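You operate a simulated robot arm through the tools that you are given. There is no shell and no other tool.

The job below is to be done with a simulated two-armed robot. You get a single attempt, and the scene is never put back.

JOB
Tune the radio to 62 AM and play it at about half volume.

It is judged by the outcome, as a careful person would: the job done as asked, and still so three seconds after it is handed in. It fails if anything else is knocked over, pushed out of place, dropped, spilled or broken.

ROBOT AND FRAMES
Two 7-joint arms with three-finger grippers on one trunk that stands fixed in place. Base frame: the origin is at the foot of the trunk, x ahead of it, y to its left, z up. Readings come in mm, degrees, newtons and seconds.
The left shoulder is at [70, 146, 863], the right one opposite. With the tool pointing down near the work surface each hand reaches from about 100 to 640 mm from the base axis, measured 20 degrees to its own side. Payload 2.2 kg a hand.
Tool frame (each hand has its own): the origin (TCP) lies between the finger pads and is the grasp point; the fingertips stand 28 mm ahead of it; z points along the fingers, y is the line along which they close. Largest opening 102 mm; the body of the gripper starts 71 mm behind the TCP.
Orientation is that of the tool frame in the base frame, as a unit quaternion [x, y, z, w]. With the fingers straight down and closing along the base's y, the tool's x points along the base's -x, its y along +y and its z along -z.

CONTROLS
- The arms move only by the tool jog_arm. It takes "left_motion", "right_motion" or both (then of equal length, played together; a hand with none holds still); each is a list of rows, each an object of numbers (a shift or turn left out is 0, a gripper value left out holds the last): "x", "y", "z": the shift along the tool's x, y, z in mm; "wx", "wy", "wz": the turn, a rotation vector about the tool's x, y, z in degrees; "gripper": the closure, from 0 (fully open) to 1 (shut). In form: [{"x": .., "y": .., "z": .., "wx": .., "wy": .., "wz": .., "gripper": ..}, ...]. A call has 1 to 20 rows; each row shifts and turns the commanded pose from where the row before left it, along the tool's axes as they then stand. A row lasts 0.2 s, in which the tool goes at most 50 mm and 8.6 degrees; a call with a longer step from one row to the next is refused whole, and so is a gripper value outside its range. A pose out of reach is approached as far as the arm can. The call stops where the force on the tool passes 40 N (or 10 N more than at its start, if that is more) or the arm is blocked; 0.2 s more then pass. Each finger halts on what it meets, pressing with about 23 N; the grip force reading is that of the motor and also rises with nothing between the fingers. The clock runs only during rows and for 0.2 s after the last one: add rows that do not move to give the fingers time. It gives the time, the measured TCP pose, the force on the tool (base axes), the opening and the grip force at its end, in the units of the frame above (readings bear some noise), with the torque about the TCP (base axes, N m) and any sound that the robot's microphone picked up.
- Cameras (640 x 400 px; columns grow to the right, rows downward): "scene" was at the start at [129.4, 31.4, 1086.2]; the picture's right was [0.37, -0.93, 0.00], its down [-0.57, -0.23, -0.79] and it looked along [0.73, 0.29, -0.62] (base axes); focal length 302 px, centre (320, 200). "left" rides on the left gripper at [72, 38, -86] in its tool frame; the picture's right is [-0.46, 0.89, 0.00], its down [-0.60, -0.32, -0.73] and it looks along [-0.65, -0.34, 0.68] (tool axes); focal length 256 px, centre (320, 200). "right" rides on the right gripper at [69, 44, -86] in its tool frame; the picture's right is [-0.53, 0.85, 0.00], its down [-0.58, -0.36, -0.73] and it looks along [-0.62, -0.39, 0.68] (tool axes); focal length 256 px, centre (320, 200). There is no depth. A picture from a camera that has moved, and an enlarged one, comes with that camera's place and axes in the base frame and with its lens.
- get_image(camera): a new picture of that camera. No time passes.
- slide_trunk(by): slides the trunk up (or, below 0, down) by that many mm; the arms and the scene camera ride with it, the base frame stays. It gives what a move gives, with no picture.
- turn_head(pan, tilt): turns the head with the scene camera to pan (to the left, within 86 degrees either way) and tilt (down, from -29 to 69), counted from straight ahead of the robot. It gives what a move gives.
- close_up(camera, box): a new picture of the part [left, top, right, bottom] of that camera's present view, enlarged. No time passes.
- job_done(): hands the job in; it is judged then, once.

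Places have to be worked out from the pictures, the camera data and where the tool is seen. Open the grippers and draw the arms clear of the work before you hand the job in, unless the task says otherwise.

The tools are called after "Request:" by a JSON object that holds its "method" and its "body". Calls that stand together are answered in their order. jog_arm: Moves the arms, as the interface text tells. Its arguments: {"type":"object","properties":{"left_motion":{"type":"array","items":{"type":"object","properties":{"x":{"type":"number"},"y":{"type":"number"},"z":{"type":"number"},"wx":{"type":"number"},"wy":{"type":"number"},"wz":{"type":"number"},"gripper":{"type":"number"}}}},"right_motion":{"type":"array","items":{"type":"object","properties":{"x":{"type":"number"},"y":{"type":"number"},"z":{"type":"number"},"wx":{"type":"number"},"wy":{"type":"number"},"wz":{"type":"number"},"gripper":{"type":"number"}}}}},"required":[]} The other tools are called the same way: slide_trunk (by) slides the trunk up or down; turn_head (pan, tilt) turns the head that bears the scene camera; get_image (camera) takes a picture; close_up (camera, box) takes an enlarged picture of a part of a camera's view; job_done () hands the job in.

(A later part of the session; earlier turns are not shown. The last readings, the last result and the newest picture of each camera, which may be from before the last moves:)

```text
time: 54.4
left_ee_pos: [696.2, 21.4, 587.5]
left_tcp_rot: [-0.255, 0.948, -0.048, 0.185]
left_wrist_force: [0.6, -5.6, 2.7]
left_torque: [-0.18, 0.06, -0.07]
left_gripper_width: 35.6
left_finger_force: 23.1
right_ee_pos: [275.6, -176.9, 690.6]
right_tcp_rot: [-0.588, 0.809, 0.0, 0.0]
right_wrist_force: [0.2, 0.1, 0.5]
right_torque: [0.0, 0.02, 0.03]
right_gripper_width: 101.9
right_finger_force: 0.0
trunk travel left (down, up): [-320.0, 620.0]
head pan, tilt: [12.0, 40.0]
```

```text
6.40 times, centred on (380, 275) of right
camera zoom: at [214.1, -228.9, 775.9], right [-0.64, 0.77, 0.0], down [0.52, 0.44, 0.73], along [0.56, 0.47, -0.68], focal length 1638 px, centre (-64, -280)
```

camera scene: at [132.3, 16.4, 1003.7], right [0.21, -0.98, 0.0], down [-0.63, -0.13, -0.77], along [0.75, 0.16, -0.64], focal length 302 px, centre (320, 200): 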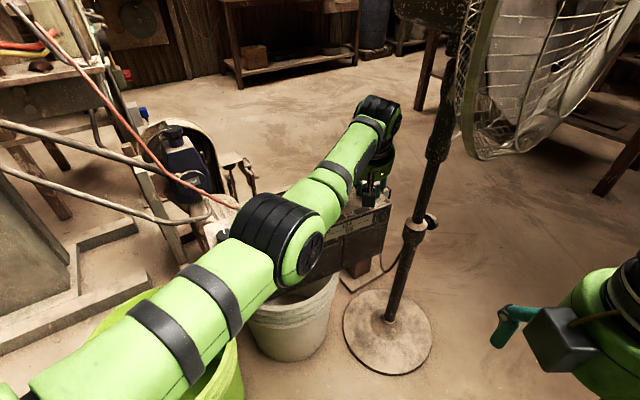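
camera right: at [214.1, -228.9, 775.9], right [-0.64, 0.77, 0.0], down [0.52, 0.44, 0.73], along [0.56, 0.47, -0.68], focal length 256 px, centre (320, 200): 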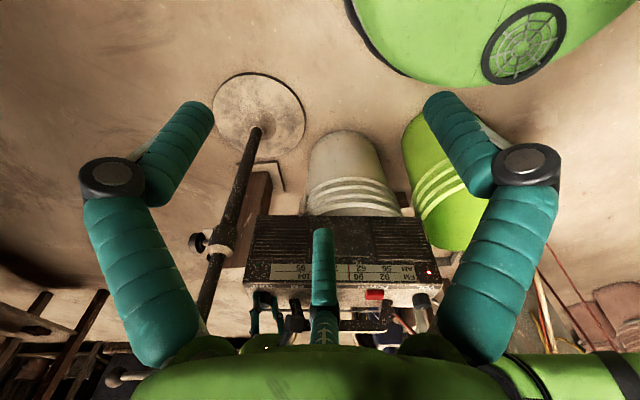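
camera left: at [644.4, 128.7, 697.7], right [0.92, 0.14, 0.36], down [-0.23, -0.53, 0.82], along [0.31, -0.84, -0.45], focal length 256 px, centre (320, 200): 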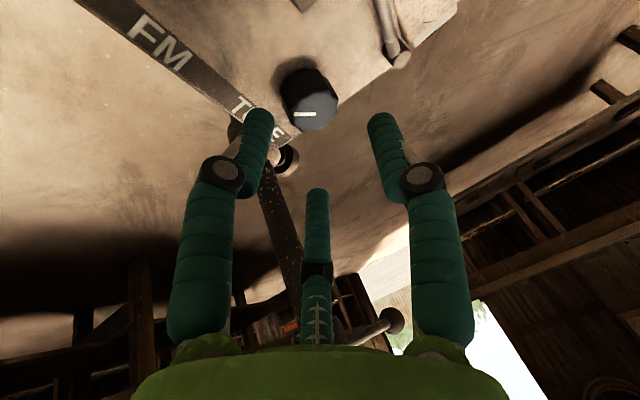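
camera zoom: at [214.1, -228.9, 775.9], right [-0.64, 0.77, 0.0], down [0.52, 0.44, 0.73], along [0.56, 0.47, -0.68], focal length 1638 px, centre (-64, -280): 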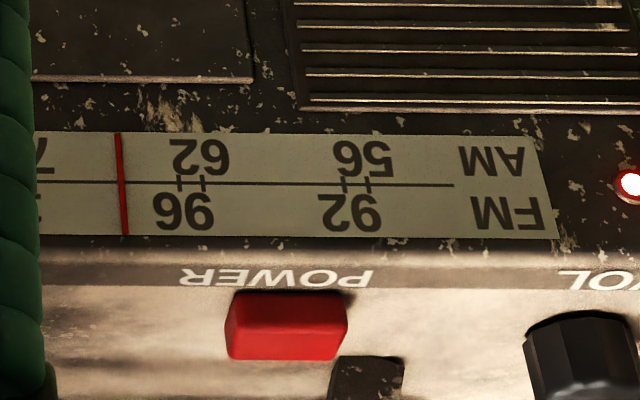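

Now I can read it precisely: the needle is at about 97.4 on the FM scale and the AM 62 tick is 81 zoomed px further, about 38° of knob. I'll do another 24° stroke and re-read.

Request:
{"method": "jog_arm", "body": {"left_motion": [{"gripper": 0.6}, {"gripper": 0.48}, {"z": -1.5}, {"x": -0.37, "y": 0.63, "wx": 1.95, "wy": 1.12, "wz": 5.56}, {"x": -0.37, "y": 0.63, "wx": 1.95, "wy": 1.12, "wz": 5.56}, {"x": -0.37, "y": 0.63, "wx": 1.95, "wy": 1.12, "wz": 5.56}, {"x": -0.37, "y": 0.63, "wx": 1.95, "wy": 1.12, "wz": 5.56}, {"z": 1.5}, {"gripper": 0.62}, {"gripper": 0.7}, {}, {"x": 0.37, "y": -0.63, "wx": -1.95, "wy": -1.12, "wz": -5.56}, {"x": 0.37, "y": -0.63, "wx": -1.95, "wy": -1.12, "wz": -5.56}, {"x": 0.37, "y": -0.63, "wx": -1.95, "wy": -1.12, "wz": -5.56}, {"x": 0.37, "y": -0.63, "wx": -1.95, "wy": -1.12, "wz": -5.56}, {}]}}

Request:
{"method": "close_up", "body": {"camera": "right", "box": [330, 250, 430, 300]}}

Request:
{"method": "close_up", "body": {"camera": "left", "box": [200, 60, 440, 260]}}

```text
time: 57.8
left_ee_pos: [696.3, 21.2, 587.9]
left_tcp_rot: [-0.254, 0.948, -0.05, 0.185]
left_wrist_force: [1.0, 0.6, -0.2]
left_torque: [-0.07, -0.04, 0.03]
left_gripper_width: 35.4
left_finger_force: 23.4
right_ee_pos: [277.4, -175.9, 689.7]
right_tcp_rot: [-0.589, 0.808, -0.001, 0.0]
right_wrist_force: [1.0, -0.4, -0.4]
right_torque: [-0.01, 0.0, 0.01]
right_gripper_width: 102.1
right_finger_force: 0.1
trunk travel left (down, up): [-320.0, 620.0]
head pan, tilt: [12.0, 40.0]
```

```text
6.40 times, centred on (380, 275) of right
camera zoom: at [214.2, -228.4, 776.0], right [-0.64, 0.77, 0.0], down [0.52, 0.44, 0.73], along [0.56, 0.47, -0.68], focal length 1638 px, centre (-64, -280)
```

zoom: 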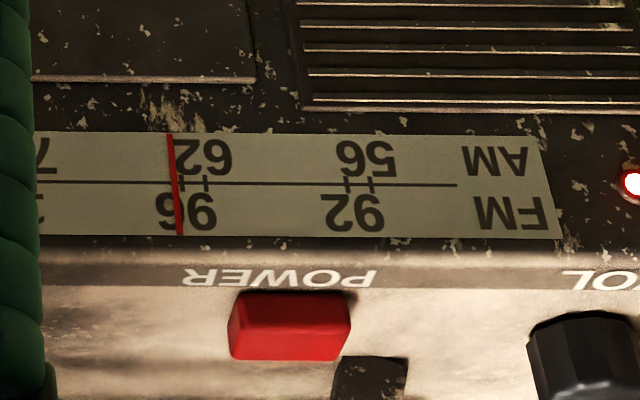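

```text
2.00 times, centred on (320, 160) of left
camera zoom: at [588.6, 17.5, 636.5], right [-0.04, 1.0, -0.01], down [0.36, 0.03, 0.93], along [0.93, 0.03, -0.36], focal length 512 px, centre (320, 280)
```

zoom: 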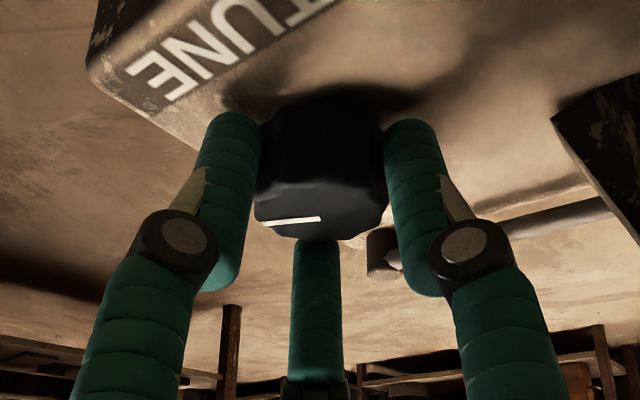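

The needle is now just left of the FM 96 tick, and the AM 62 tick is about 30 px (14°) further. I'll swing back 18°, regrip and turn 12°, then fine-tune.

Request:
{"method": "jog_arm", "body": {"left_motion": [{"gripper": 0.6}, {"gripper": 0.48}, {"z": -1.5}, {"x": -0.37, "y": 0.63, "wx": 1.95, "wy": 1.12, "wz": 5.56}, {"x": -0.37, "y": 0.63, "wx": 1.95, "wy": 1.12, "wz": 5.56}, {"x": -0.37, "y": 0.63, "wx": 1.95, "wy": 1.12, "wz": 5.56}, {"z": 1.5}, {"gripper": 0.62}, {"gripper": 0.7}, {}, {"x": 0.37, "y": -0.63, "wx": -1.95, "wy": -1.12, "wz": -5.56}, {"x": 0.37, "y": -0.63, "wx": -1.95, "wy": -1.12, "wz": -5.56}, {}]}}

Request:
{"method": "close_up", "body": {"camera": "right", "box": [330, 250, 430, 300]}}

Request:
{"method": "close_up", "body": {"camera": "right", "box": [340, 265, 380, 290]}}

Request:
{"method": "close_up", "body": {"camera": "left", "box": [200, 60, 440, 260]}}

```text
time: 60.6
left_ee_pos: [695.3, 23.0, 586.8]
left_tcp_rot: [-0.205, 0.96, -0.058, 0.182]
left_wrist_force: [3.6, 0.0, 1.7]
left_torque: [-0.16, -0.03, -0.01]
left_gripper_width: 35.5
left_finger_force: 22.9
right_ee_pos: [276.8, -176.6, 690.8]
right_tcp_rot: [-0.588, 0.809, 0.0, 0.0]
right_wrist_force: [-0.1, -0.2, 1.0]
right_torque: [0.03, 0.02, 0.0]
right_gripper_width: 102.3
right_finger_force: 0.0
trunk travel left (down, up): [-320.0, 620.0]
head pan, tilt: [12.0, 40.0]
```

```text
6.40 times, centred on (380, 275) of right
camera zoom: at [214.3, -228.5, 775.9], right [-0.64, 0.77, 0.0], down [0.53, 0.44, 0.73], along [0.56, 0.47, -0.68], focal length 1638 px, centre (-64, -280)
```

zoom: 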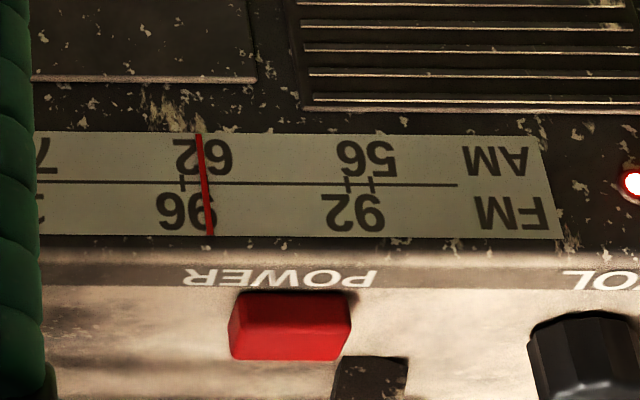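

```text
16.00 times, centred on (360, 278) of right
camera zoom: at [214.3, -228.5, 775.9], right [-0.64, 0.77, 0.0], down [0.53, 0.44, 0.73], along [0.56, 0.47, -0.68], focal length 4096 px, centre (-320, -1040)
```

zoom: 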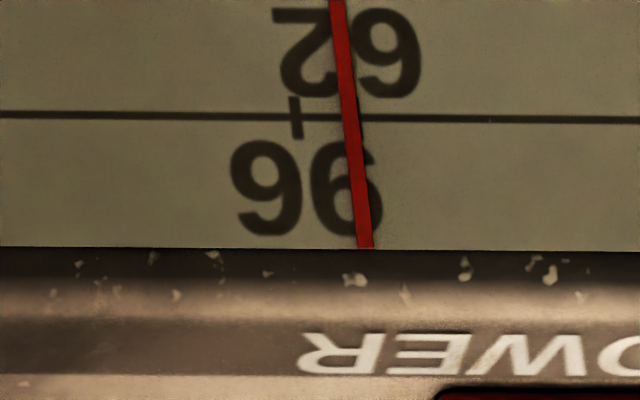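

```text
2.00 times, centred on (320, 160) of left
camera zoom: at [588.6, 29.5, 636.5], right [0.07, 1.0, -0.01], down [0.36, -0.01, 0.93], along [0.93, -0.07, -0.36], focal length 512 px, centre (320, 280)
```

zoom: 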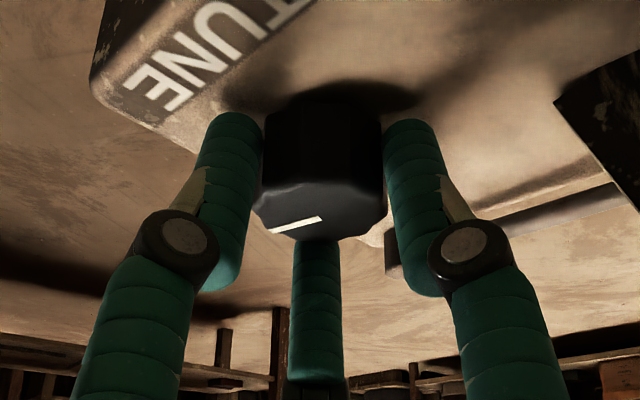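

The needle now covers the AM 62 mark but its centre is a hair short (about 1-1.5°). I'll nudge 1.5° more, then check the needle and the green LED.

Request:
{"method": "jog_arm", "body": {"left_motion": [{"x": 0.09, "y": -0.16, "wx": -0.49, "wy": -0.28, "wz": -1.39}, {}, {}]}}

Request:
{"method": "close_up", "body": {"camera": "right", "box": [340, 265, 380, 290]}}

Request:
{"method": "close_up", "body": {"camera": "right", "box": [240, 220, 450, 330]}}

Request:
{"method": "close_up", "body": {"camera": "scene", "box": [360, 190, 420, 240]}}

```text
time: 61.4
left_ee_pos: [695.4, 22.2, 587.4]
left_tcp_rot: [-0.217, 0.957, -0.055, 0.183]
left_wrist_force: [4.6, -2.6, 2.6]
left_torque: [-0.09, -0.11, -0.03]
left_gripper_width: 35.6
left_finger_force: 23.2
right_ee_pos: [277.5, -177.3, 691.0]
right_tcp_rot: [-0.588, 0.809, 0.0, 0.0]
right_wrist_force: [-0.1, -0.5, 0.3]
right_torque: [0.0, -0.01, -0.01]
right_gripper_width: 102.1
right_finger_force: 0.1
trunk travel left (down, up): [-320.0, 620.0]
head pan, tilt: [12.0, 40.0]
```

```text
16.00 times, centred on (360, 278) of right
camera zoom: at [214.2, -228.6, 775.9], right [-0.64, 0.77, 0.0], down [0.52, 0.44, 0.73], along [0.56, 0.47, -0.68], focal length 4096 px, centre (-320, -1040)
```

zoom: 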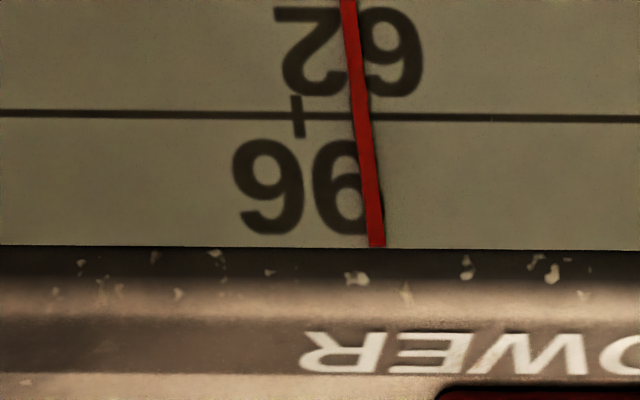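

```text
3.05 times, centred on (345, 275) of right
camera zoom: at [214.2, -228.6, 775.9], right [-0.64, 0.77, 0.0], down [0.52, 0.44, 0.73], along [0.56, 0.47, -0.68], focal length 780 px, centre (244, -29)
```

zoom: 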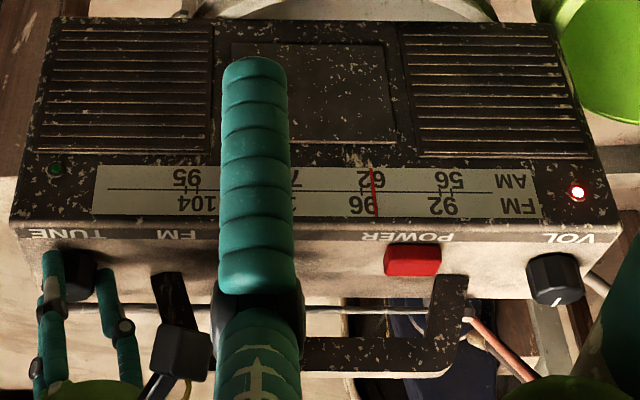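

```text
8.00 times, centred on (390, 215) of scene
camera zoom: at [132.6, 16.6, 1003.6], right [0.21, -0.98, 0.0], down [-0.63, -0.13, -0.77], along [0.75, 0.16, -0.64], focal length 2413 px, centre (-240, 80)
```

zoom: 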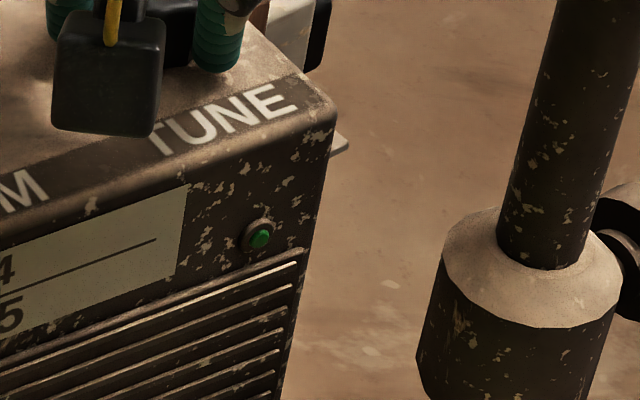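

The needle's centre is now on the AM 62 tick to within about half a degree after allowing for viewing angle. I'll open the fingers, back straight out along the tool axis, and confirm that the needle stays.

Request:
{"method": "jog_arm", "body": {"left_motion": [{"gripper": 0.6}, {"gripper": 0.46}, {}, {"z": -5}, {"z": -10}, {"z": -15}, {"z": -20}, {"z": -20}, {"z": -20}, {}]}}

Request:
{"method": "close_up", "body": {"camera": "right", "box": [340, 265, 380, 290]}}

Request:
{"method": "close_up", "body": {"camera": "right", "box": [240, 220, 450, 330]}}

Request:
{"method": "get_image", "body": {"camera": "scene"}}

```text
time: 63.6
left_ee_pos: [663.4, 24.7, 671.5]
left_tcp_rot: [-0.217, 0.957, -0.057, 0.183]
left_wrist_force: [0.3, 0.8, -0.1]
left_torque: [0.0, 0.0, -0.01]
left_gripper_width: 54.8
left_finger_force: 0.0
right_ee_pos: [277.1, -176.5, 689.1]
right_tcp_rot: [-0.588, 0.809, 0.0, 0.0]
right_wrist_force: [0.0, 0.3, 0.5]
right_torque: [0.02, 0.01, 0.04]
right_gripper_width: 102.0
right_finger_force: 0.0
trunk travel left (down, up): [-320.0, 620.0]
head pan, tilt: [12.0, 40.0]
```

```text
16.00 times, centred on (360, 278) of right
camera zoom: at [214.3, -228.4, 775.9], right [-0.64, 0.77, 0.0], down [0.52, 0.44, 0.73], along [0.56, 0.47, -0.68], focal length 4096 px, centre (-320, -1040)
```

zoom: 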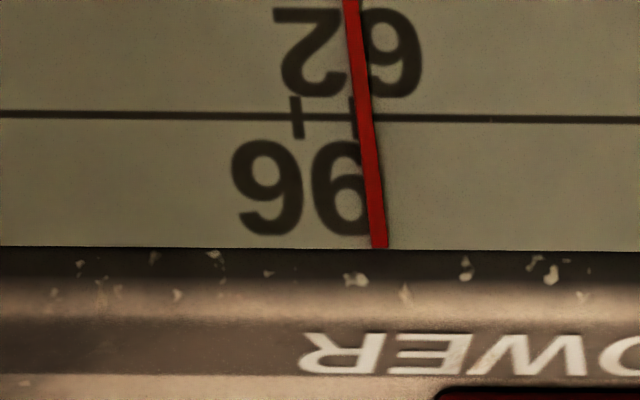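

```text
3.05 times, centred on (345, 275) of right
camera zoom: at [214.3, -228.4, 775.9], right [-0.64, 0.77, 0.0], down [0.52, 0.44, 0.73], along [0.56, 0.47, -0.68], focal length 780 px, centre (244, -29)
```

zoom: 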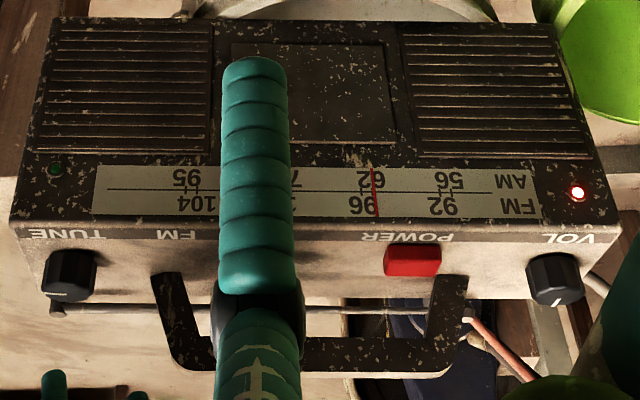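

```text
taken
camera scene: at [132.7, 16.9, 1003.6], right [0.21, -0.98, 0.0], down [-0.63, -0.13, -0.77], along [0.75, 0.16, -0.64], focal length 302 px, centre (320, 200)
```

scene: 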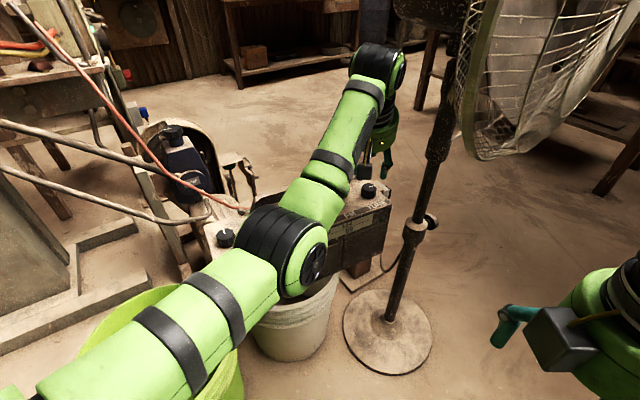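

With the hand clear, the needle reads a hair below 62 (about 61.85-61.9), which I can trim later if the radio shows it's needed. Next I'll straighten the tool and move toward the VOL knob.

Request:
{"method": "jog_arm", "body": {"left_motion": [{"x": 0.7, "y": 27.4, "z": -23.1}, {"x": 0.7, "y": 27.4, "z": -23.1}, {"x": 0.7, "y": 27.4, "z": -23.1}, {"x": 0.7, "y": 27.4, "z": -23.1}, {"x": 0.7, "y": 27.4, "z": -23.1}, {"wz": 7.5}, {"wz": 7.5}, {"wz": 7.5}, {"wz": 7.5}, {"wy": 7.4}, {"wy": 7.4}, {"wy": 7.4}, {}]}}

Request:
{"method": "get_image", "body": {"camera": "left"}}

Request:
{"method": "get_image", "body": {"camera": "scene"}}

```text
time: 66.4
left_ee_pos: [633.8, 153.1, 735.6]
left_tcp_rot: [0.039, 0.999, -0.002, 0.031]
left_wrist_force: [0.4, 0.3, 0.7]
left_torque: [0.0, 0.0, 0.0]
left_gripper_width: 55.1
left_finger_force: 0.0
left hand out of reach, approached as far as the arm can: row 2, 3, 4, 5, 12
right_ee_pos: [276.5, -176.4, 690.2]
right_tcp_rot: [-0.588, 0.809, 0.0, 0.0]
right_wrist_force: [0.5, 0.6, -0.1]
right_torque: [-0.04, 0.0, 0.02]
right_gripper_width: 102.0
right_finger_force: 0.0
trunk travel left (down, up): [-320.0, 620.0]
head pan, tilt: [12.0, 40.0]
```

```text
taken
camera left: at [560.5, 196.8, 818.3], right [0.53, 0.85, 0.03], down [0.53, -0.36, 0.77], along [0.66, -0.39, -0.64], focal length 256 px, centre (320, 200)
```

left: 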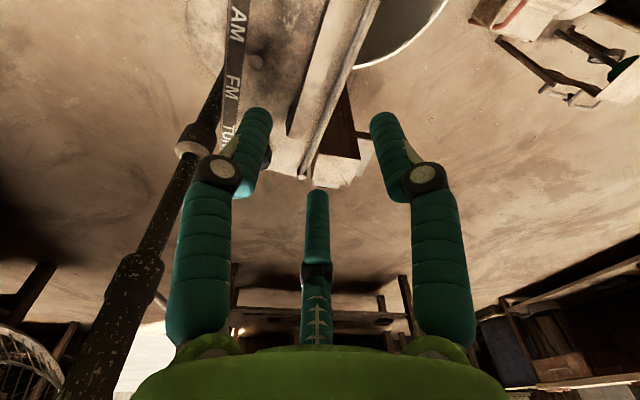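

```text
taken
camera scene: at [132.6, 17.1, 1003.6], right [0.21, -0.98, 0.0], down [-0.63, -0.13, -0.77], along [0.75, 0.16, -0.64], focal length 302 px, centre (320, 200)
```

scene: 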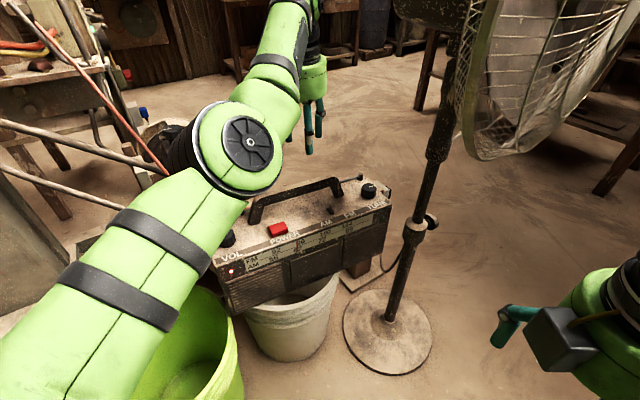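

The arm swung back with the tool nearly vertical. I'll move it over the VOL knob (near (497, 283)), straighten the last tilt, and spin the hand so that no finger points at the handle.

Request:
{"method": "jog_arm", "body": {"left_motion": [{"x": 24.9, "y": 19.8, "z": 3}, {"x": 24.9, "y": 19.8, "z": 3}, {"x": 24.9, "y": 19.8, "z": 3}, {"x": 24.9, "y": 19.8, "z": 3}, {"x": 24.9, "y": 19.8, "z": 3}, {"x": 24.9, "y": 19.8, "z": 3}, {"wy": 3.55}, {"wz": 7.86}, {"wz": 7.86}, {"wz": 7.86}, {"wz": 7.86}, {"wz": 7.86}, {"wz": 7.86}, {"wz": 7.86}, {}]}}

Request:
{"method": "get_image", "body": {"camera": "left"}}

Request:
{"method": "get_image", "body": {"camera": "scene"}}

Request:
{"method": "close_up", "body": {"camera": "scene", "box": [225, 175, 405, 290]}}

```text
time: 69.6
left_ee_pos: [532.6, 305.4, 714.6]
left_tcp_rot: [0.498, 0.867, 0.0, -0.001]
left_wrist_force: [-0.9, -0.1, 0.5]
left_torque: [0.01, 0.01, 0.0]
left_gripper_width: 55.0
left_finger_force: 0.0
left hand out of reach, approached as far as the arm can: row 2, 3, 4, 5
right_ee_pos: [277.2, -176.0, 690.2]
right_tcp_rot: [-0.589, 0.808, 0.0, 0.0]
right_wrist_force: [0.2, 0.5, -0.1]
right_torque: [0.02, 0.01, 0.05]
right_gripper_width: 101.9
right_finger_force: 0.1
trunk travel left (down, up): [-320.0, 620.0]
head pan, tilt: [12.0, 40.0]
```

```text
taken
camera left: at [529.0, 384.4, 800.8], right [1.0, 0.05, 0.0], down [0.03, -0.68, 0.73], along [0.03, -0.73, -0.68], focal length 256 px, centre (320, 200)
```

left: 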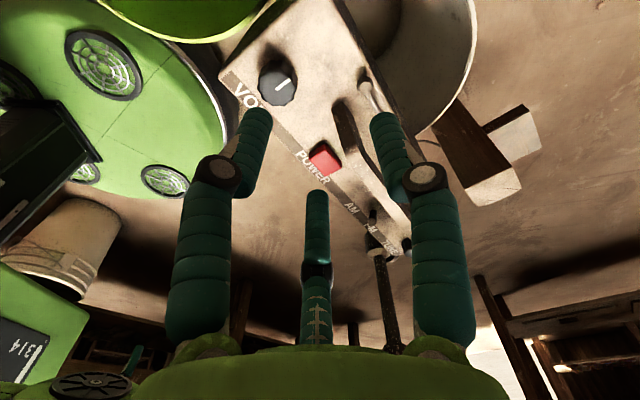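

```text
taken
camera scene: at [132.7, 16.9, 1003.6], right [0.21, -0.98, 0.0], down [-0.63, -0.13, -0.77], along [0.75, 0.16, -0.64], focal length 302 px, centre (320, 200)
```

scene: 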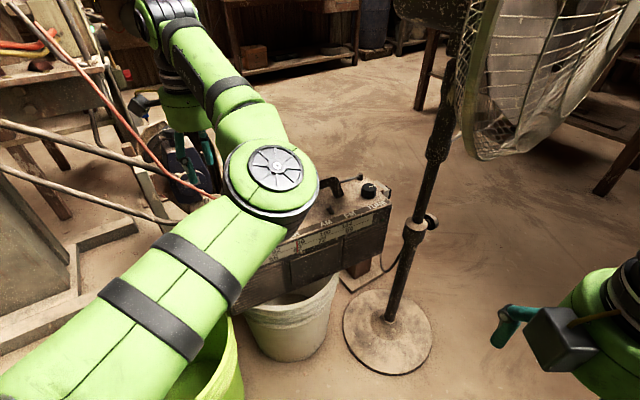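

```text
3.48 times, centred on (315, 232) of scene
camera zoom: at [132.7, 16.9, 1003.6], right [0.21, -0.98, 0.0], down [-0.63, -0.13, -0.77], along [0.75, 0.16, -0.64], focal length 1049 px, centre (337, 87)
```

zoom: 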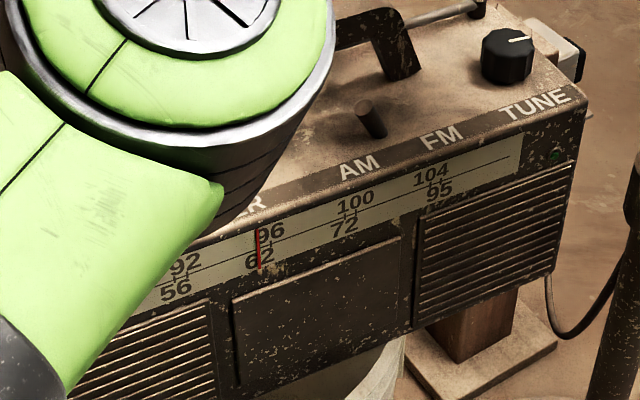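

The needle now reads on 62 from the head view too. The VOL knob appears at about tool (3, -40); I'll zoom both cameras to fix the VOL position and the needle reading from this other angle.

Request:
{"method": "close_up", "body": {"camera": "left", "box": [220, 30, 360, 130]}}

Request:
{"method": "close_up", "body": {"camera": "scene", "box": [275, 225, 335, 265]}}

```text
4.00 times, centred on (290, 80) of left
camera zoom: at [529.0, 384.4, 800.8], right [1.0, 0.05, 0.0], down [0.03, -0.68, 0.73], along [0.03, -0.73, -0.68], focal length 1024 px, centre (440, 680)
```

zoom: 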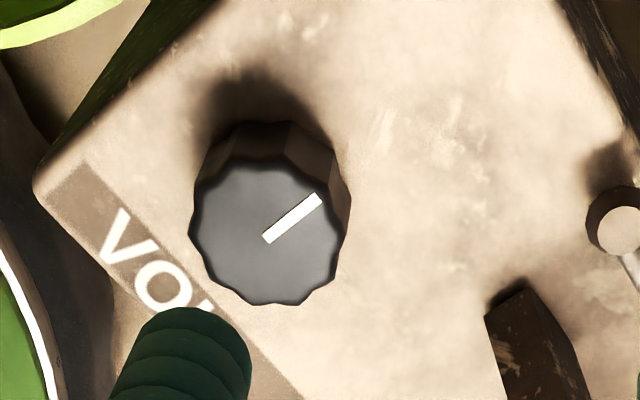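

```text
10.00 times, centred on (305, 245) of scene
camera zoom: at [132.7, 16.9, 1003.6], right [0.21, -0.98, 0.0], down [-0.63, -0.13, -0.77], along [0.75, 0.16, -0.64], focal length 3016 px, centre (470, -250)
```

zoom: 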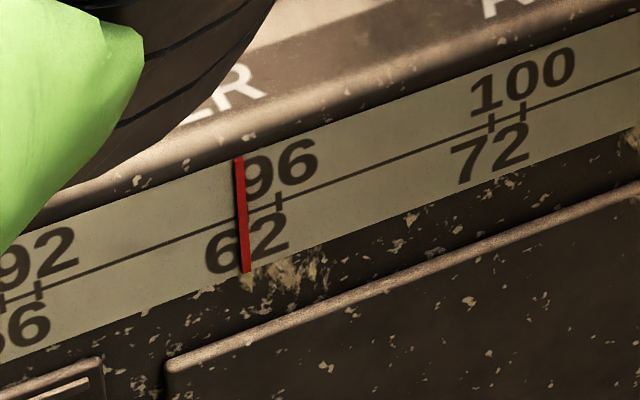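

From this opposite viewing angle the needle lies right on the 62 tick, so averaging both views it's within about 0.1 of 62. The VOL knob centre works out to about (495.5, 284), i.e. 43 mm along -y of the tool; I'll move above it and come down to 640.

Request:
{"method": "jog_arm", "body": {"left_motion": [{"y": -14.4}, {"y": -14.4}, {"y": -14.2}, {"z": 25}, {"z": 25}, {"z": 25}, {}]}}

Request:
{"method": "close_up", "body": {"camera": "left", "box": [200, 30, 440, 230]}}

Request:
{"method": "get_image", "body": {"camera": "scene"}}

Request:
{"method": "get_image", "body": {"camera": "right"}}

```text
time: 71.2
left_ee_pos: [532.6, 304.6, 640.6]
left_tcp_rot: [0.496, 0.868, 0.0, -0.001]
left_wrist_force: [0.1, -0.7, 0.3]
left_torque: [0.0, -0.01, 0.01]
left_gripper_width: 55.1
left_finger_force: 0.0
left hand out of reach, approached as far as the arm can: row 1, 2, 3
right_ee_pos: [277.3, -176.5, 690.0]
right_tcp_rot: [-0.588, 0.809, -0.001, -0.001]
right_wrist_force: [-0.1, 0.1, -0.5]
right_torque: [-0.01, -0.02, 0.02]
right_gripper_width: 102.0
right_finger_force: 0.0
trunk travel left (down, up): [-320.0, 620.0]
head pan, tilt: [12.0, 40.0]
```

```text
2.00 times, centred on (320, 130) of left
camera zoom: at [528.7, 385.9, 726.2], right [1.0, 0.05, 0.0], down [0.03, -0.68, 0.73], along [0.04, -0.73, -0.68], focal length 512 px, centre (320, 340)
```

zoom: 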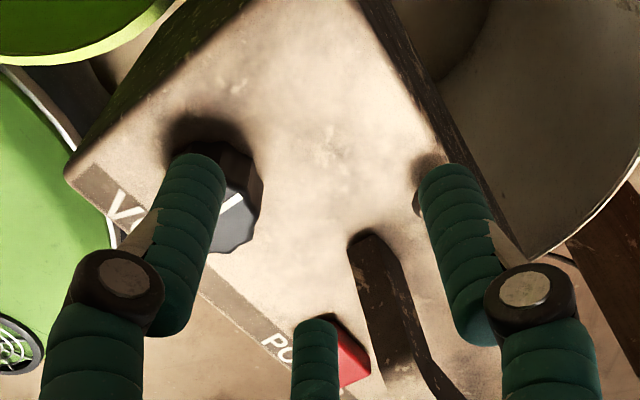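

```text
taken
camera scene: at [132.6, 16.9, 1003.6], right [0.21, -0.98, 0.0], down [-0.63, -0.13, -0.77], along [0.75, 0.16, -0.64], focal length 302 px, centre (320, 200)
```

scene: 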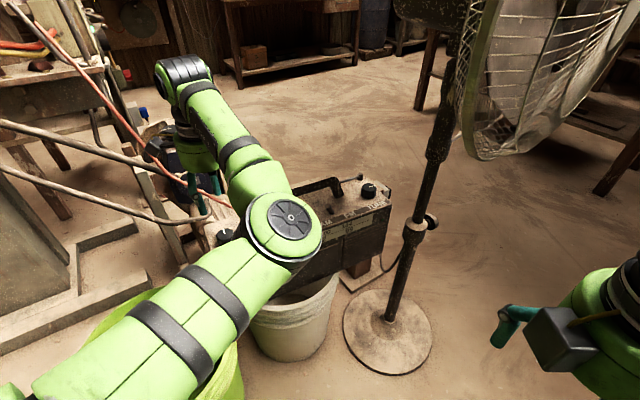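

```text
taken
camera right: at [214.2, -228.4, 776.0], right [-0.64, 0.77, 0.0], down [0.52, 0.44, 0.73], along [0.56, 0.47, -0.68], focal length 256 px, centre (320, 200)
```

right: 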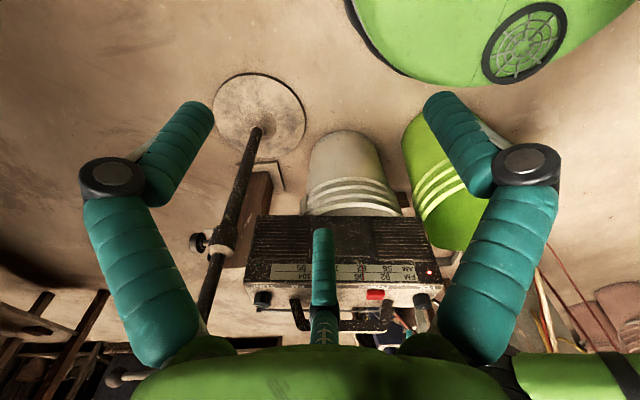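

The sideways move was refused although it's well within range, because the elbow flipped to the right side and some joint sits at its limit. I'll raise the hand again and probe small moves to find which directions are free.

Request:
{"method": "jog_arm", "body": {"left_motion": [{"z": -25}, {"z": -25}, {"z": -25}, {}]}}

Request:
{"method": "jog_arm", "body": {"left_motion": [{"x": -15, "y": -8.8}, {}]}}

```text
time: 72.2
left_ee_pos: [533.8, 304.2, 712.9]
left_tcp_rot: [0.497, 0.868, -0.001, -0.001]
left_wrist_force: [-0.7, 0.3, -1.2]
left_torque: [0.01, -0.01, -0.02]
left_gripper_width: 55.1
left_finger_force: 0.0
right_ee_pos: [278.0, -176.1, 690.6]
right_tcp_rot: [-0.588, 0.809, 0.0, 0.0]
right_wrist_force: [0.4, -1.0, 0.4]
right_torque: [-0.04, -0.02, -0.03]
right_gripper_width: 101.9
right_finger_force: 0.1
trunk travel left (down, up): [-320.0, 620.0]
head pan, tilt: [12.0, 40.0]
```

```text
time: 72.8
left_ee_pos: [535.9, 300.3, 714.1]
left_tcp_rot: [0.496, 0.868, -0.001, -0.001]
left_wrist_force: [0.1, -0.1, 0.5]
left_torque: [0.01, 0.01, 0.0]
left_gripper_width: 55.2
left_finger_force: 0.0
left hand out of reach, approached as far as the arm can: row 1
right_ee_pos: [276.5, -177.1, 690.2]
right_tcp_rot: [-0.588, 0.809, 0.001, 0.0]
right_wrist_force: [0.4, -0.4, -0.9]
right_torque: [0.0, 0.01, 0.0]
right_gripper_width: 101.8
right_finger_force: 0.0
trunk travel left (down, up): [-320.0, 620.0]
head pan, tilt: [12.0, 40.0]
```

The elbow joint limit keeps the wrist at least 490 mm out from the shoulder in this posture. Leaning the fingers 13° back toward the robot keeps the wrist out while the fingers reach the VOL knob, so I'll tilt and move to a point 60 mm above the knob along the tool axis.

Request:
{"method": "jog_arm", "body": {"left_motion": [{"wx": 6.35, "wy": 1.39}, {"wx": 6.35, "wy": 1.39}, {"x": -0.33, "y": -3.23, "z": 23.7}, {"x": -0.33, "y": -3.23, "z": 23.7}, {"x": -0.33, "y": -3.23, "z": 23.7}, {}]}}

Request:
{"method": "close_up", "body": {"camera": "left", "box": [200, 30, 440, 230]}}

Request:
{"method": "get_image", "body": {"camera": "scene"}}

```text
time: 74.2
left_ee_pos: [513.2, 288.2, 645.4]
left_tcp_rot: [0.493, 0.863, -0.084, -0.076]
left_wrist_force: [-0.2, -0.3, -1.0]
left_torque: [-0.01, 0.03, 0.0]
left_gripper_width: 55.1
left_finger_force: 0.0
right_ee_pos: [277.0, -175.9, 689.9]
right_tcp_rot: [-0.588, 0.809, 0.0, 0.0]
right_wrist_force: [-0.4, -1.4, 0.4]
right_torque: [0.0, 0.02, -0.01]
right_gripper_width: 101.9
right_finger_force: 0.1
trunk travel left (down, up): [-320.0, 620.0]
head pan, tilt: [12.0, 40.0]
```

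```text
2.00 times, centred on (320, 130) of left
camera zoom: at [528.5, 375.4, 724.8], right [0.98, 0.04, -0.22], down [0.19, -0.63, 0.75], along [-0.11, -0.78, -0.62], focal length 512 px, centre (320, 340)
```

zoom: 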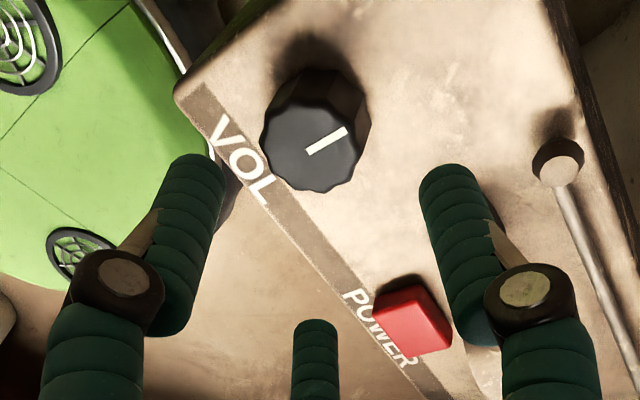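

```text
taken
camera scene: at [132.6, 16.8, 1003.6], right [0.21, -0.98, 0.0], down [-0.63, -0.13, -0.77], along [0.75, 0.16, -0.64], focal length 302 px, centre (320, 200)
```

scene: 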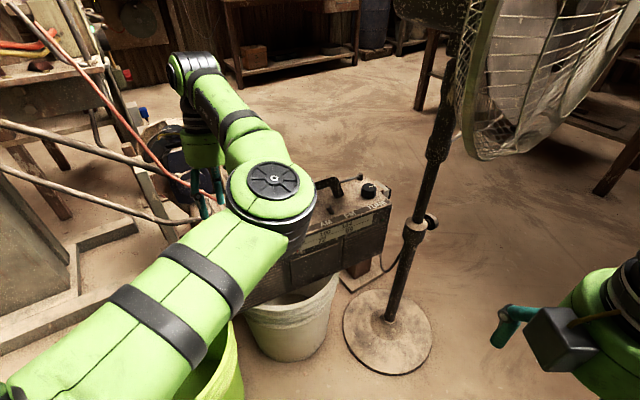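

The VOL knob is centred within about 2 mm. I'll correct that and advance onto it gently with the fingers open 55 mm.

Request:
{"method": "jog_arm", "body": {"left_motion": [{"y": -1.6, "z": 15}, {"z": 15}, {"z": 12}, {"z": 8}, {"z": 4}, {"z": 3}, {}]}}

Request:
{"method": "close_up", "body": {"camera": "left", "box": [200, 60, 440, 260]}}

Request:
{"method": "close_up", "body": {"camera": "right", "box": [340, 220, 500, 340]}}

```text
time: 75.8
left_ee_pos: [506.8, 294.4, 589.7]
left_tcp_rot: [0.492, 0.863, -0.084, -0.076]
left_wrist_force: [0.2, 0.1, 0.3]
left_torque: [0.01, 0.02, -0.01]
left_gripper_width: 55.3
left_finger_force: 0.0
left hand out of reach, approached as far as the arm can: row 1, 2
right_ee_pos: [276.3, -176.5, 690.4]
right_tcp_rot: [-0.588, 0.809, 0.001, 0.0]
right_wrist_force: [-0.6, 0.5, -0.6]
right_torque: [0.02, 0.01, 0.02]
right_gripper_width: 102.0
right_finger_force: 0.0
trunk travel left (down, up): [-320.0, 620.0]
head pan, tilt: [12.0, 40.0]
```

```text
2.00 times, centred on (320, 160) of left
camera zoom: at [522.4, 380.3, 669.2], right [0.97, 0.04, -0.22], down [0.2, -0.63, 0.75], along [-0.11, -0.78, -0.62], focal length 512 px, centre (320, 280)
```

zoom: 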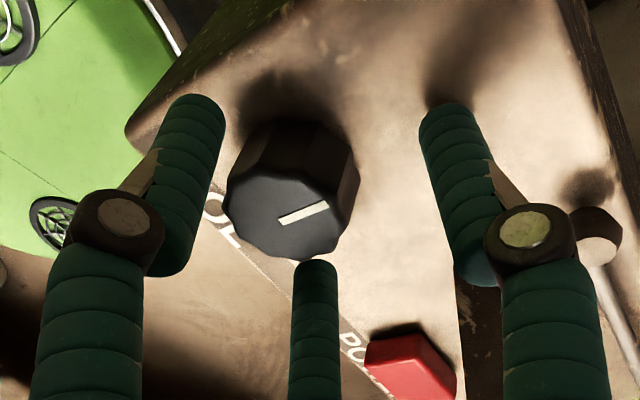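

```text
3.33 times, centred on (420, 280) of right
camera zoom: at [214.2, -228.4, 775.9], right [-0.64, 0.77, 0.0], down [0.52, 0.44, 0.73], along [0.56, 0.47, -0.68], focal length 853 px, centre (-13, -67)
```

zoom: 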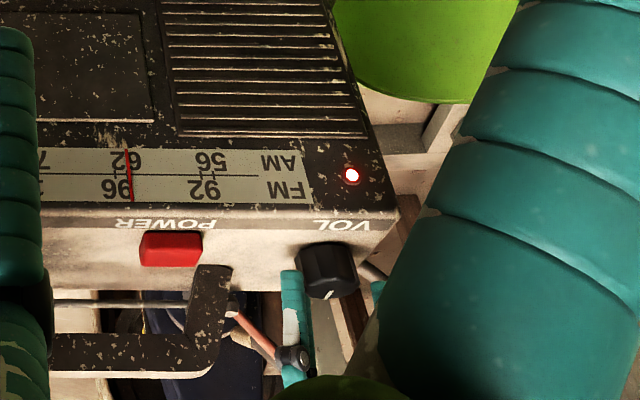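

The posture limit again pushes the hand about 8 mm off the knob, so I won't force it. I'll back out, and flip the elbow to its natural left side by stretching the arm outward above the radio and sweeping right before coming back in.

Request:
{"method": "jog_arm", "body": {"left_motion": [{"z": -15}, {"z": -25}, {"z": -25}, {"z": -25}, {"wx": -6.35, "wy": -1.39}, {"wx": -6.35, "wy": -1.39}, {"z": -30}, {"z": -20}, {}]}}

Request:
{"method": "close_up", "body": {"camera": "right", "box": [240, 220, 450, 330]}}

```text
time: 77.8
left_ee_pos: [530.9, 302.6, 727.5]
left_tcp_rot: [0.496, 0.868, -0.001, 0.0]
left_wrist_force: [1.0, 0.5, 0.6]
left_torque: [0.0, 0.0, -0.02]
left_gripper_width: 55.0
left_finger_force: 0.0
left hand out of reach, approached as far as the arm can: row 6
right_ee_pos: [276.8, -176.0, 689.3]
right_tcp_rot: [-0.588, 0.809, -0.001, 0.0]
right_wrist_force: [-0.2, -0.3, 0.0]
right_torque: [0.01, -0.03, 0.01]
right_gripper_width: 101.9
right_finger_force: 0.0
trunk travel left (down, up): [-320.0, 620.0]
head pan, tilt: [12.0, 40.0]
```

```text
3.05 times, centred on (345, 275) of right
camera zoom: at [214.3, -228.4, 775.9], right [-0.64, 0.77, 0.0], down [0.52, 0.44, 0.73], along [0.56, 0.47, -0.68], focal length 780 px, centre (244, -29)
```

zoom: 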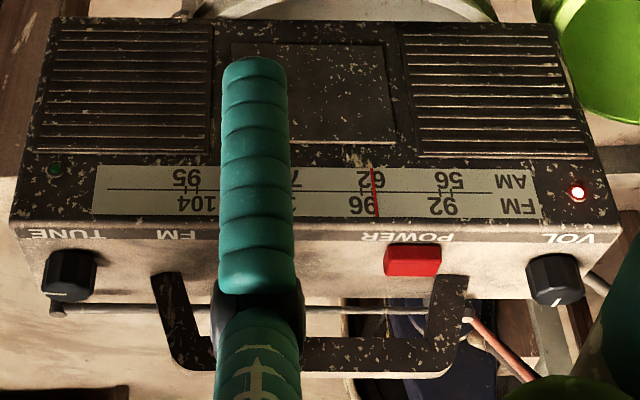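

The hand is clear at (531, 303, 727). Now I'll stretch outward about 70 mm and then sweep right about 100 mm near full extension, above everything on the radio.

Request:
{"method": "jog_arm", "body": {"left_motion": [{"x": -4.3, "y": 22.9}, {"x": -4.3, "y": 22.9}, {"x": -4.3, "y": 22.9}, {}, {"x": -19.7, "y": -3.7}, {"x": -19.7, "y": -3.7}, {"x": -19.7, "y": -3.7}, {"x": -19.7, "y": -3.7}, {"x": -19.7, "y": -3.7}, {}]}}

Request:
{"method": "get_image", "body": {"camera": "scene"}}

```text
time: 80.0
left_ee_pos: [630.0, 233.5, 728.2]
left_tcp_rot: [0.497, 0.868, -0.001, 0.0]
left_wrist_force: [-0.4, 0.1, 0.2]
left_torque: [0.02, 0.05, 0.02]
left_gripper_width: 55.1
left_finger_force: 0.1
right_ee_pos: [277.2, -176.3, 689.5]
right_tcp_rot: [-0.588, 0.809, 0.001, 0.0]
right_wrist_force: [0.8, 1.3, -0.3]
right_torque: [0.01, 0.0, -0.01]
right_gripper_width: 101.8
right_finger_force: 0.0
trunk travel left (down, up): [-320.0, 620.0]
head pan, tilt: [12.0, 40.0]
```

```text
taken
camera scene: at [132.9, 16.7, 1003.5], right [0.21, -0.98, 0.0], down [-0.63, -0.13, -0.77], along [0.75, 0.16, -0.64], focal length 302 px, centre (320, 200)
```

scene: 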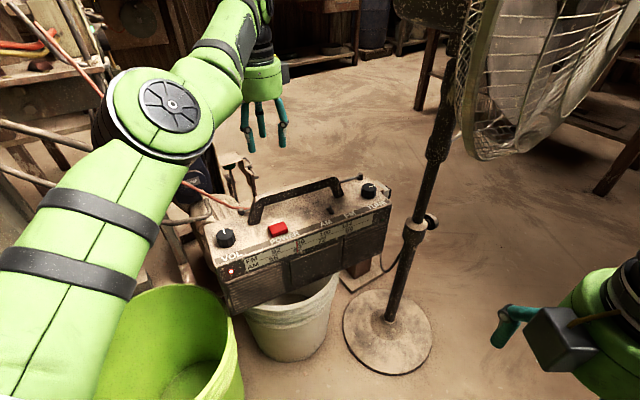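

The elbow has swung to the left side as hoped. I'll now come inward radially by about 90 mm and check that it folds that way.

Request:
{"method": "jog_arm", "body": {"left_motion": [{"x": 8.3, "y": -20.9}, {"x": 8.3, "y": -20.9}, {"x": 8.3, "y": -20.9}, {"x": 8.3, "y": -20.9}, {}]}}

Request:
{"method": "get_image", "body": {"camera": "scene"}}

```text
time: 81.2
left_ee_pos: [623.5, 226.7, 742.9]
left_tcp_rot: [0.497, 0.868, -0.001, -0.001]
left_wrist_force: [-0.6, 1.0, -0.5]
left_torque: [0.01, 0.0, 0.01]
left_gripper_width: 54.8
left_finger_force: 0.0
left hand out of reach, approached as far as the arm can: row 1, 2, 3, 4
right_ee_pos: [277.9, -176.4, 689.7]
right_tcp_rot: [-0.588, 0.809, 0.0, 0.0]
right_wrist_force: [-0.1, -0.7, 0.2]
right_torque: [-0.03, -0.01, -0.01]
right_gripper_width: 101.8
right_finger_force: 0.0
trunk travel left (down, up): [-320.0, 620.0]
head pan, tilt: [12.0, 40.0]
```

```text
taken
camera scene: at [132.7, 16.9, 1003.6], right [0.21, -0.98, 0.0], down [-0.63, -0.13, -0.77], along [0.75, 0.16, -0.64], focal length 302 px, centre (320, 200)
```

scene: 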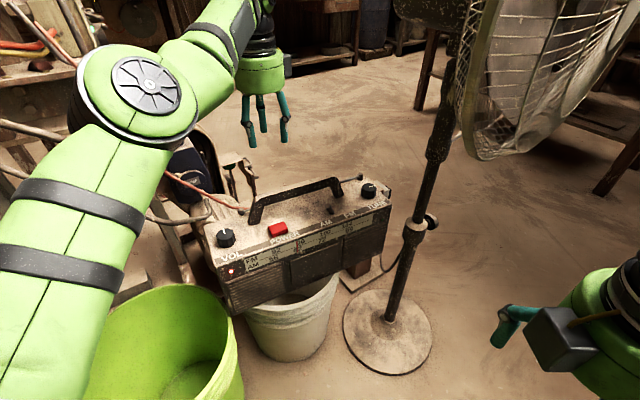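

The elbow won't fold on that side; it folds only on the right, where the shoulder's inward limit keeps the wrist about 505 mm out. So I'll return to that posture and reach VOL with a larger backward lean (about 19°), similar to what worked on TUNE.

Request:
{"method": "jog_arm", "body": {"left_motion": [{"x": 19.3, "y": 5.3}, {"x": 19.3, "y": 5.3}, {"x": 19.3, "y": 5.3}, {"x": 19.3, "y": 5.3}, {"x": 19.3, "y": 5.3}, {"x": 3.7, "y": -21}, {"x": 3.7, "y": -21}, {}]}}

Request:
{"method": "get_image", "body": {"camera": "scene"}}

```text
time: 83.0
left_ee_pos: [609.5, 318.3, 754.1]
left_tcp_rot: [0.497, 0.868, -0.001, -0.001]
left_wrist_force: [-0.3, -0.2, 0.0]
left_torque: [-0.01, -0.04, -0.02]
left_gripper_width: 55.1
left_finger_force: 0.1
left hand out of reach, approached as far as the arm can: row 1, 2, 4, 6, 7
right_ee_pos: [276.8, -177.3, 689.7]
right_tcp_rot: [-0.588, 0.809, 0.0, 0.0]
right_wrist_force: [0.5, -0.4, -0.1]
right_torque: [0.0, 0.0, 0.0]
right_gripper_width: 102.3
right_finger_force: 0.0
trunk travel left (down, up): [-320.0, 620.0]
head pan, tilt: [12.0, 40.0]
```

```text
taken
camera scene: at [132.6, 16.9, 1003.6], right [0.21, -0.98, 0.0], down [-0.63, -0.13, -0.77], along [0.75, 0.16, -0.64], focal length 302 px, centre (320, 200)
```

scene: 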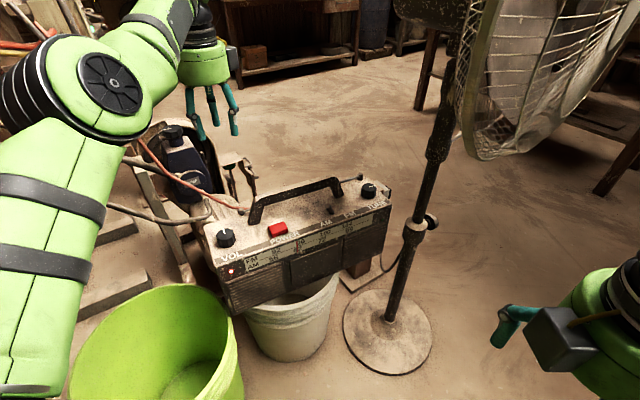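

The arm is still stuck near extension. I'll undo the 55° hand spin, which may be loading the wrist roll, and then try moving inward toward the original home position.

Request:
{"method": "jog_arm", "body": {"left_motion": [{"wz": -7.86}, {"wz": -7.86}, {"wz": -7.86}, {"wz": -7.86}, {"wz": -7.86}, {"wz": -7.86}, {"wz": -7.86}, {"x": 20}, {"x": 20}, {"x": 20}, {}]}}

Request:
{"method": "get_image", "body": {"camera": "scene"}}

```text
time: 85.4
left_ee_pos: [604.7, 330.3, 766.3]
left_tcp_rot: [0.04, 0.999, 0.0, -0.002]
left_wrist_force: [-1.0, -0.1, -0.3]
left_torque: [0.04, 0.01, 0.04]
left_gripper_width: 55.0
left_finger_force: 0.0
left hand out of reach, approached as far as the arm can: row 8, 9, 10
right_ee_pos: [277.5, -176.2, 688.5]
right_tcp_rot: [-0.588, 0.809, 0.0, 0.0]
right_wrist_force: [-0.5, 0.2, 0.3]
right_torque: [0.01, -0.02, 0.02]
right_gripper_width: 102.0
right_finger_force: 0.0
trunk travel left (down, up): [-320.0, 620.0]
head pan, tilt: [12.0, 40.0]
```

```text
taken
camera scene: at [132.6, 16.9, 1003.6], right [0.21, -0.98, 0.0], down [-0.63, -0.13, -0.77], along [0.75, 0.16, -0.64], focal length 302 px, centre (320, 200)
```

scene: 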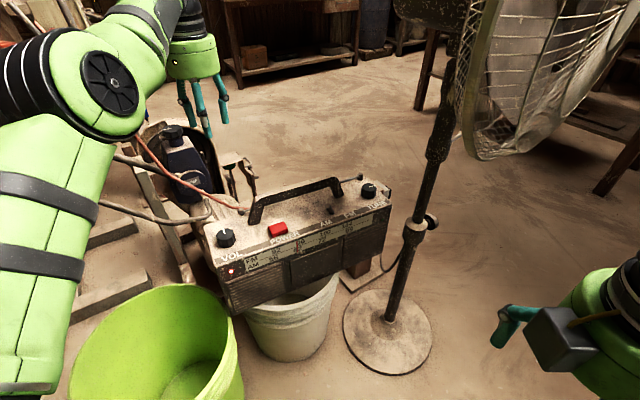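

The elbow roll is gradually unwinding (the elbow cap now faces right, as it did at the TUNE knob). I'll move the hand upward near full stretch so the elbow drops below the line, and then come inward.

Request:
{"method": "jog_arm", "body": {"left_motion": [{"x": 3, "z": -20}, {"x": 3, "z": -20}, {"x": 3, "z": -20}, {"x": 3, "z": -20}, {"x": 20}, {"x": 20}, {"x": 20}, {}]}}

Request:
{"method": "get_image", "body": {"camera": "scene"}}

```text
time: 87.2
left_ee_pos: [576.0, 343.4, 822.8]
left_tcp_rot: [0.039, 0.999, 0.0, -0.001]
left_wrist_force: [-0.2, -0.5, 0.2]
left_torque: [0.01, 0.02, 0.01]
left_gripper_width: 55.0
left_finger_force: 0.0
left hand out of reach, approached as far as the arm can: row 1, 2, 3, 4, 5, 6, 7
right_ee_pos: [278.4, -176.7, 689.3]
right_tcp_rot: [-0.588, 0.809, 0.0, -0.001]
right_wrist_force: [0.1, -0.1, -0.5]
right_torque: [0.01, -0.03, -0.03]
right_gripper_width: 102.4
right_finger_force: 0.0
trunk travel left (down, up): [-320.0, 620.0]
head pan, tilt: [12.0, 40.0]
```

```text
taken
camera scene: at [132.7, 16.8, 1003.6], right [0.21, -0.98, 0.0], down [-0.63, -0.13, -0.77], along [0.75, 0.16, -0.64], focal length 302 px, centre (320, 200)
```

scene: 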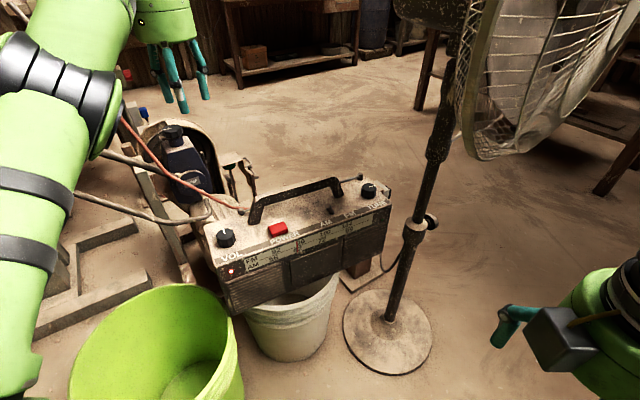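

The elbow is rolling back to its earlier posture (stripes up, cap to the right). I'll continue inward and upward a bit more.

Request:
{"method": "jog_arm", "body": {"left_motion": [{"x": 15, "z": -10}, {"x": 15, "z": -10}, {"x": 15, "z": -5}, {"x": 20}, {"x": 20}, {"x": 20}, {}]}}

Request:
{"method": "get_image", "body": {"camera": "scene"}}

```text
time: 88.8
left_ee_pos: [482.3, 354.8, 847.4]
left_tcp_rot: [0.039, 0.999, 0.0, -0.001]
left_wrist_force: [0.8, -0.4, -0.1]
left_torque: [0.02, 0.01, -0.01]
left_gripper_width: 55.2
left_finger_force: 0.0
left hand out of reach, approached as far as the arm can: row 1
right_ee_pos: [276.8, -176.3, 690.1]
right_tcp_rot: [-0.588, 0.809, -0.001, 0.0]
right_wrist_force: [-0.4, 0.9, 0.3]
right_torque: [-0.04, 0.01, -0.01]
right_gripper_width: 102.4
right_finger_force: 0.1
trunk travel left (down, up): [-320.0, 620.0]
head pan, tilt: [12.0, 40.0]
```

```text
taken
camera scene: at [132.7, 16.9, 1003.6], right [0.21, -0.98, 0.0], down [-0.63, -0.13, -0.77], along [0.75, 0.16, -0.64], focal length 302 px, centre (320, 200)
```

scene: 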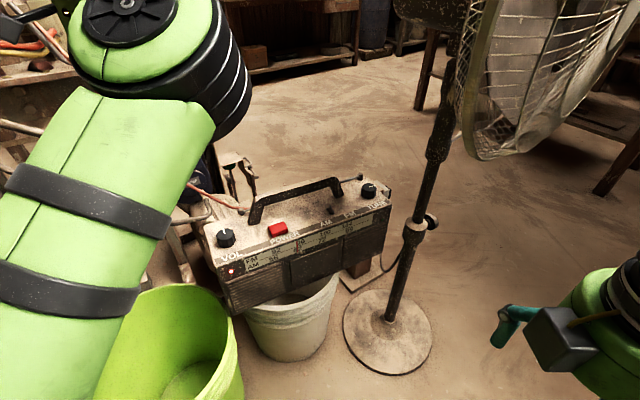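

The arm folds again now with the hand at (482, 355, 847). I'll go back above the VOL area at (545, 312, 735), and spin the hand counterclockwise 52° so one finger faces outward and none faces the handle.

Request:
{"method": "jog_arm", "body": {"left_motion": [{"x": -11, "y": -6.3, "z": 18.7}, {"x": -11, "y": -6.3, "z": 18.7}, {"x": -11, "y": -6.3, "z": 18.7}, {"x": -11, "y": -6.3, "z": 18.7}, {"x": -11, "y": -6.3, "z": 18.7}, {"x": -11, "y": -6.3, "z": 18.7}, {"wz": -7.5}, {"wz": -7.5}, {"wz": -7.5}, {"wz": -7.5}, {"wz": -7.5}, {"wz": -7.5}, {"wz": -7.5}, {}]}}

Request:
{"method": "get_image", "body": {"camera": "scene"}}

Request:
{"method": "get_image", "body": {"camera": "left"}}

```text
time: 91.8
left_ee_pos: [545.2, 313.0, 734.0]
left_tcp_rot: [-0.407, 0.913, 0.0, -0.002]
left_wrist_force: [0.3, -1.0, -0.3]
left_torque: [0.02, 0.0, 0.0]
left_gripper_width: 55.0
left_finger_force: 0.0
right_ee_pos: [276.9, -176.3, 689.7]
right_tcp_rot: [-0.587, 0.809, 0.0, 0.0]
right_wrist_force: [-0.1, -0.3, 0.6]
right_torque: [0.01, -0.02, 0.02]
right_gripper_width: 102.1
right_finger_force: 0.0
trunk travel left (down, up): [-320.0, 620.0]
head pan, tilt: [12.0, 40.0]
```

```text
taken
camera scene: at [132.7, 16.9, 1003.6], right [0.21, -0.98, 0.0], down [-0.63, -0.13, -0.77], along [0.75, 0.16, -0.64], focal length 302 px, centre (320, 200)
```

scene: 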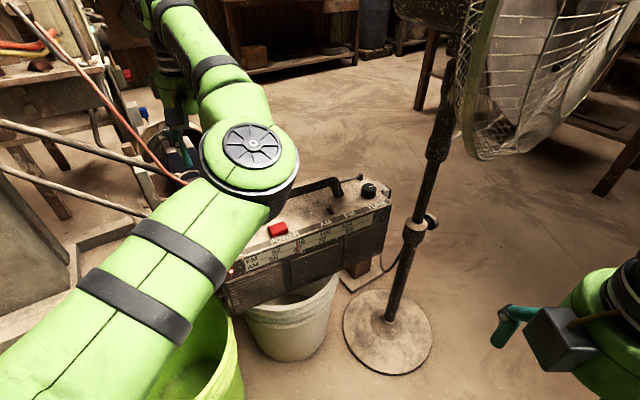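

```text
taken
camera left: at [469.8, 283.4, 820.3], right [-0.35, 0.94, 0.0], down [0.64, 0.24, 0.73], along [0.68, 0.26, -0.68], focal length 256 px, centre (320, 200)
```

left: 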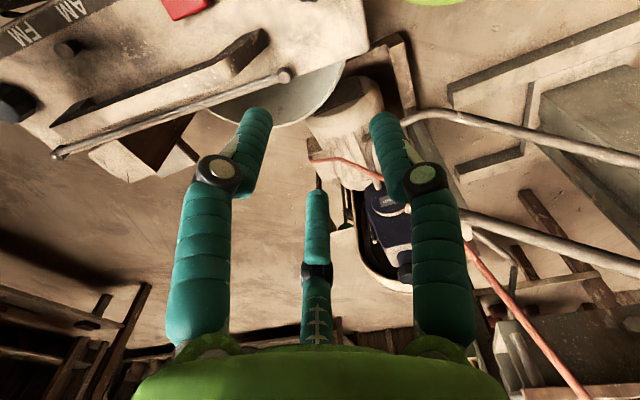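

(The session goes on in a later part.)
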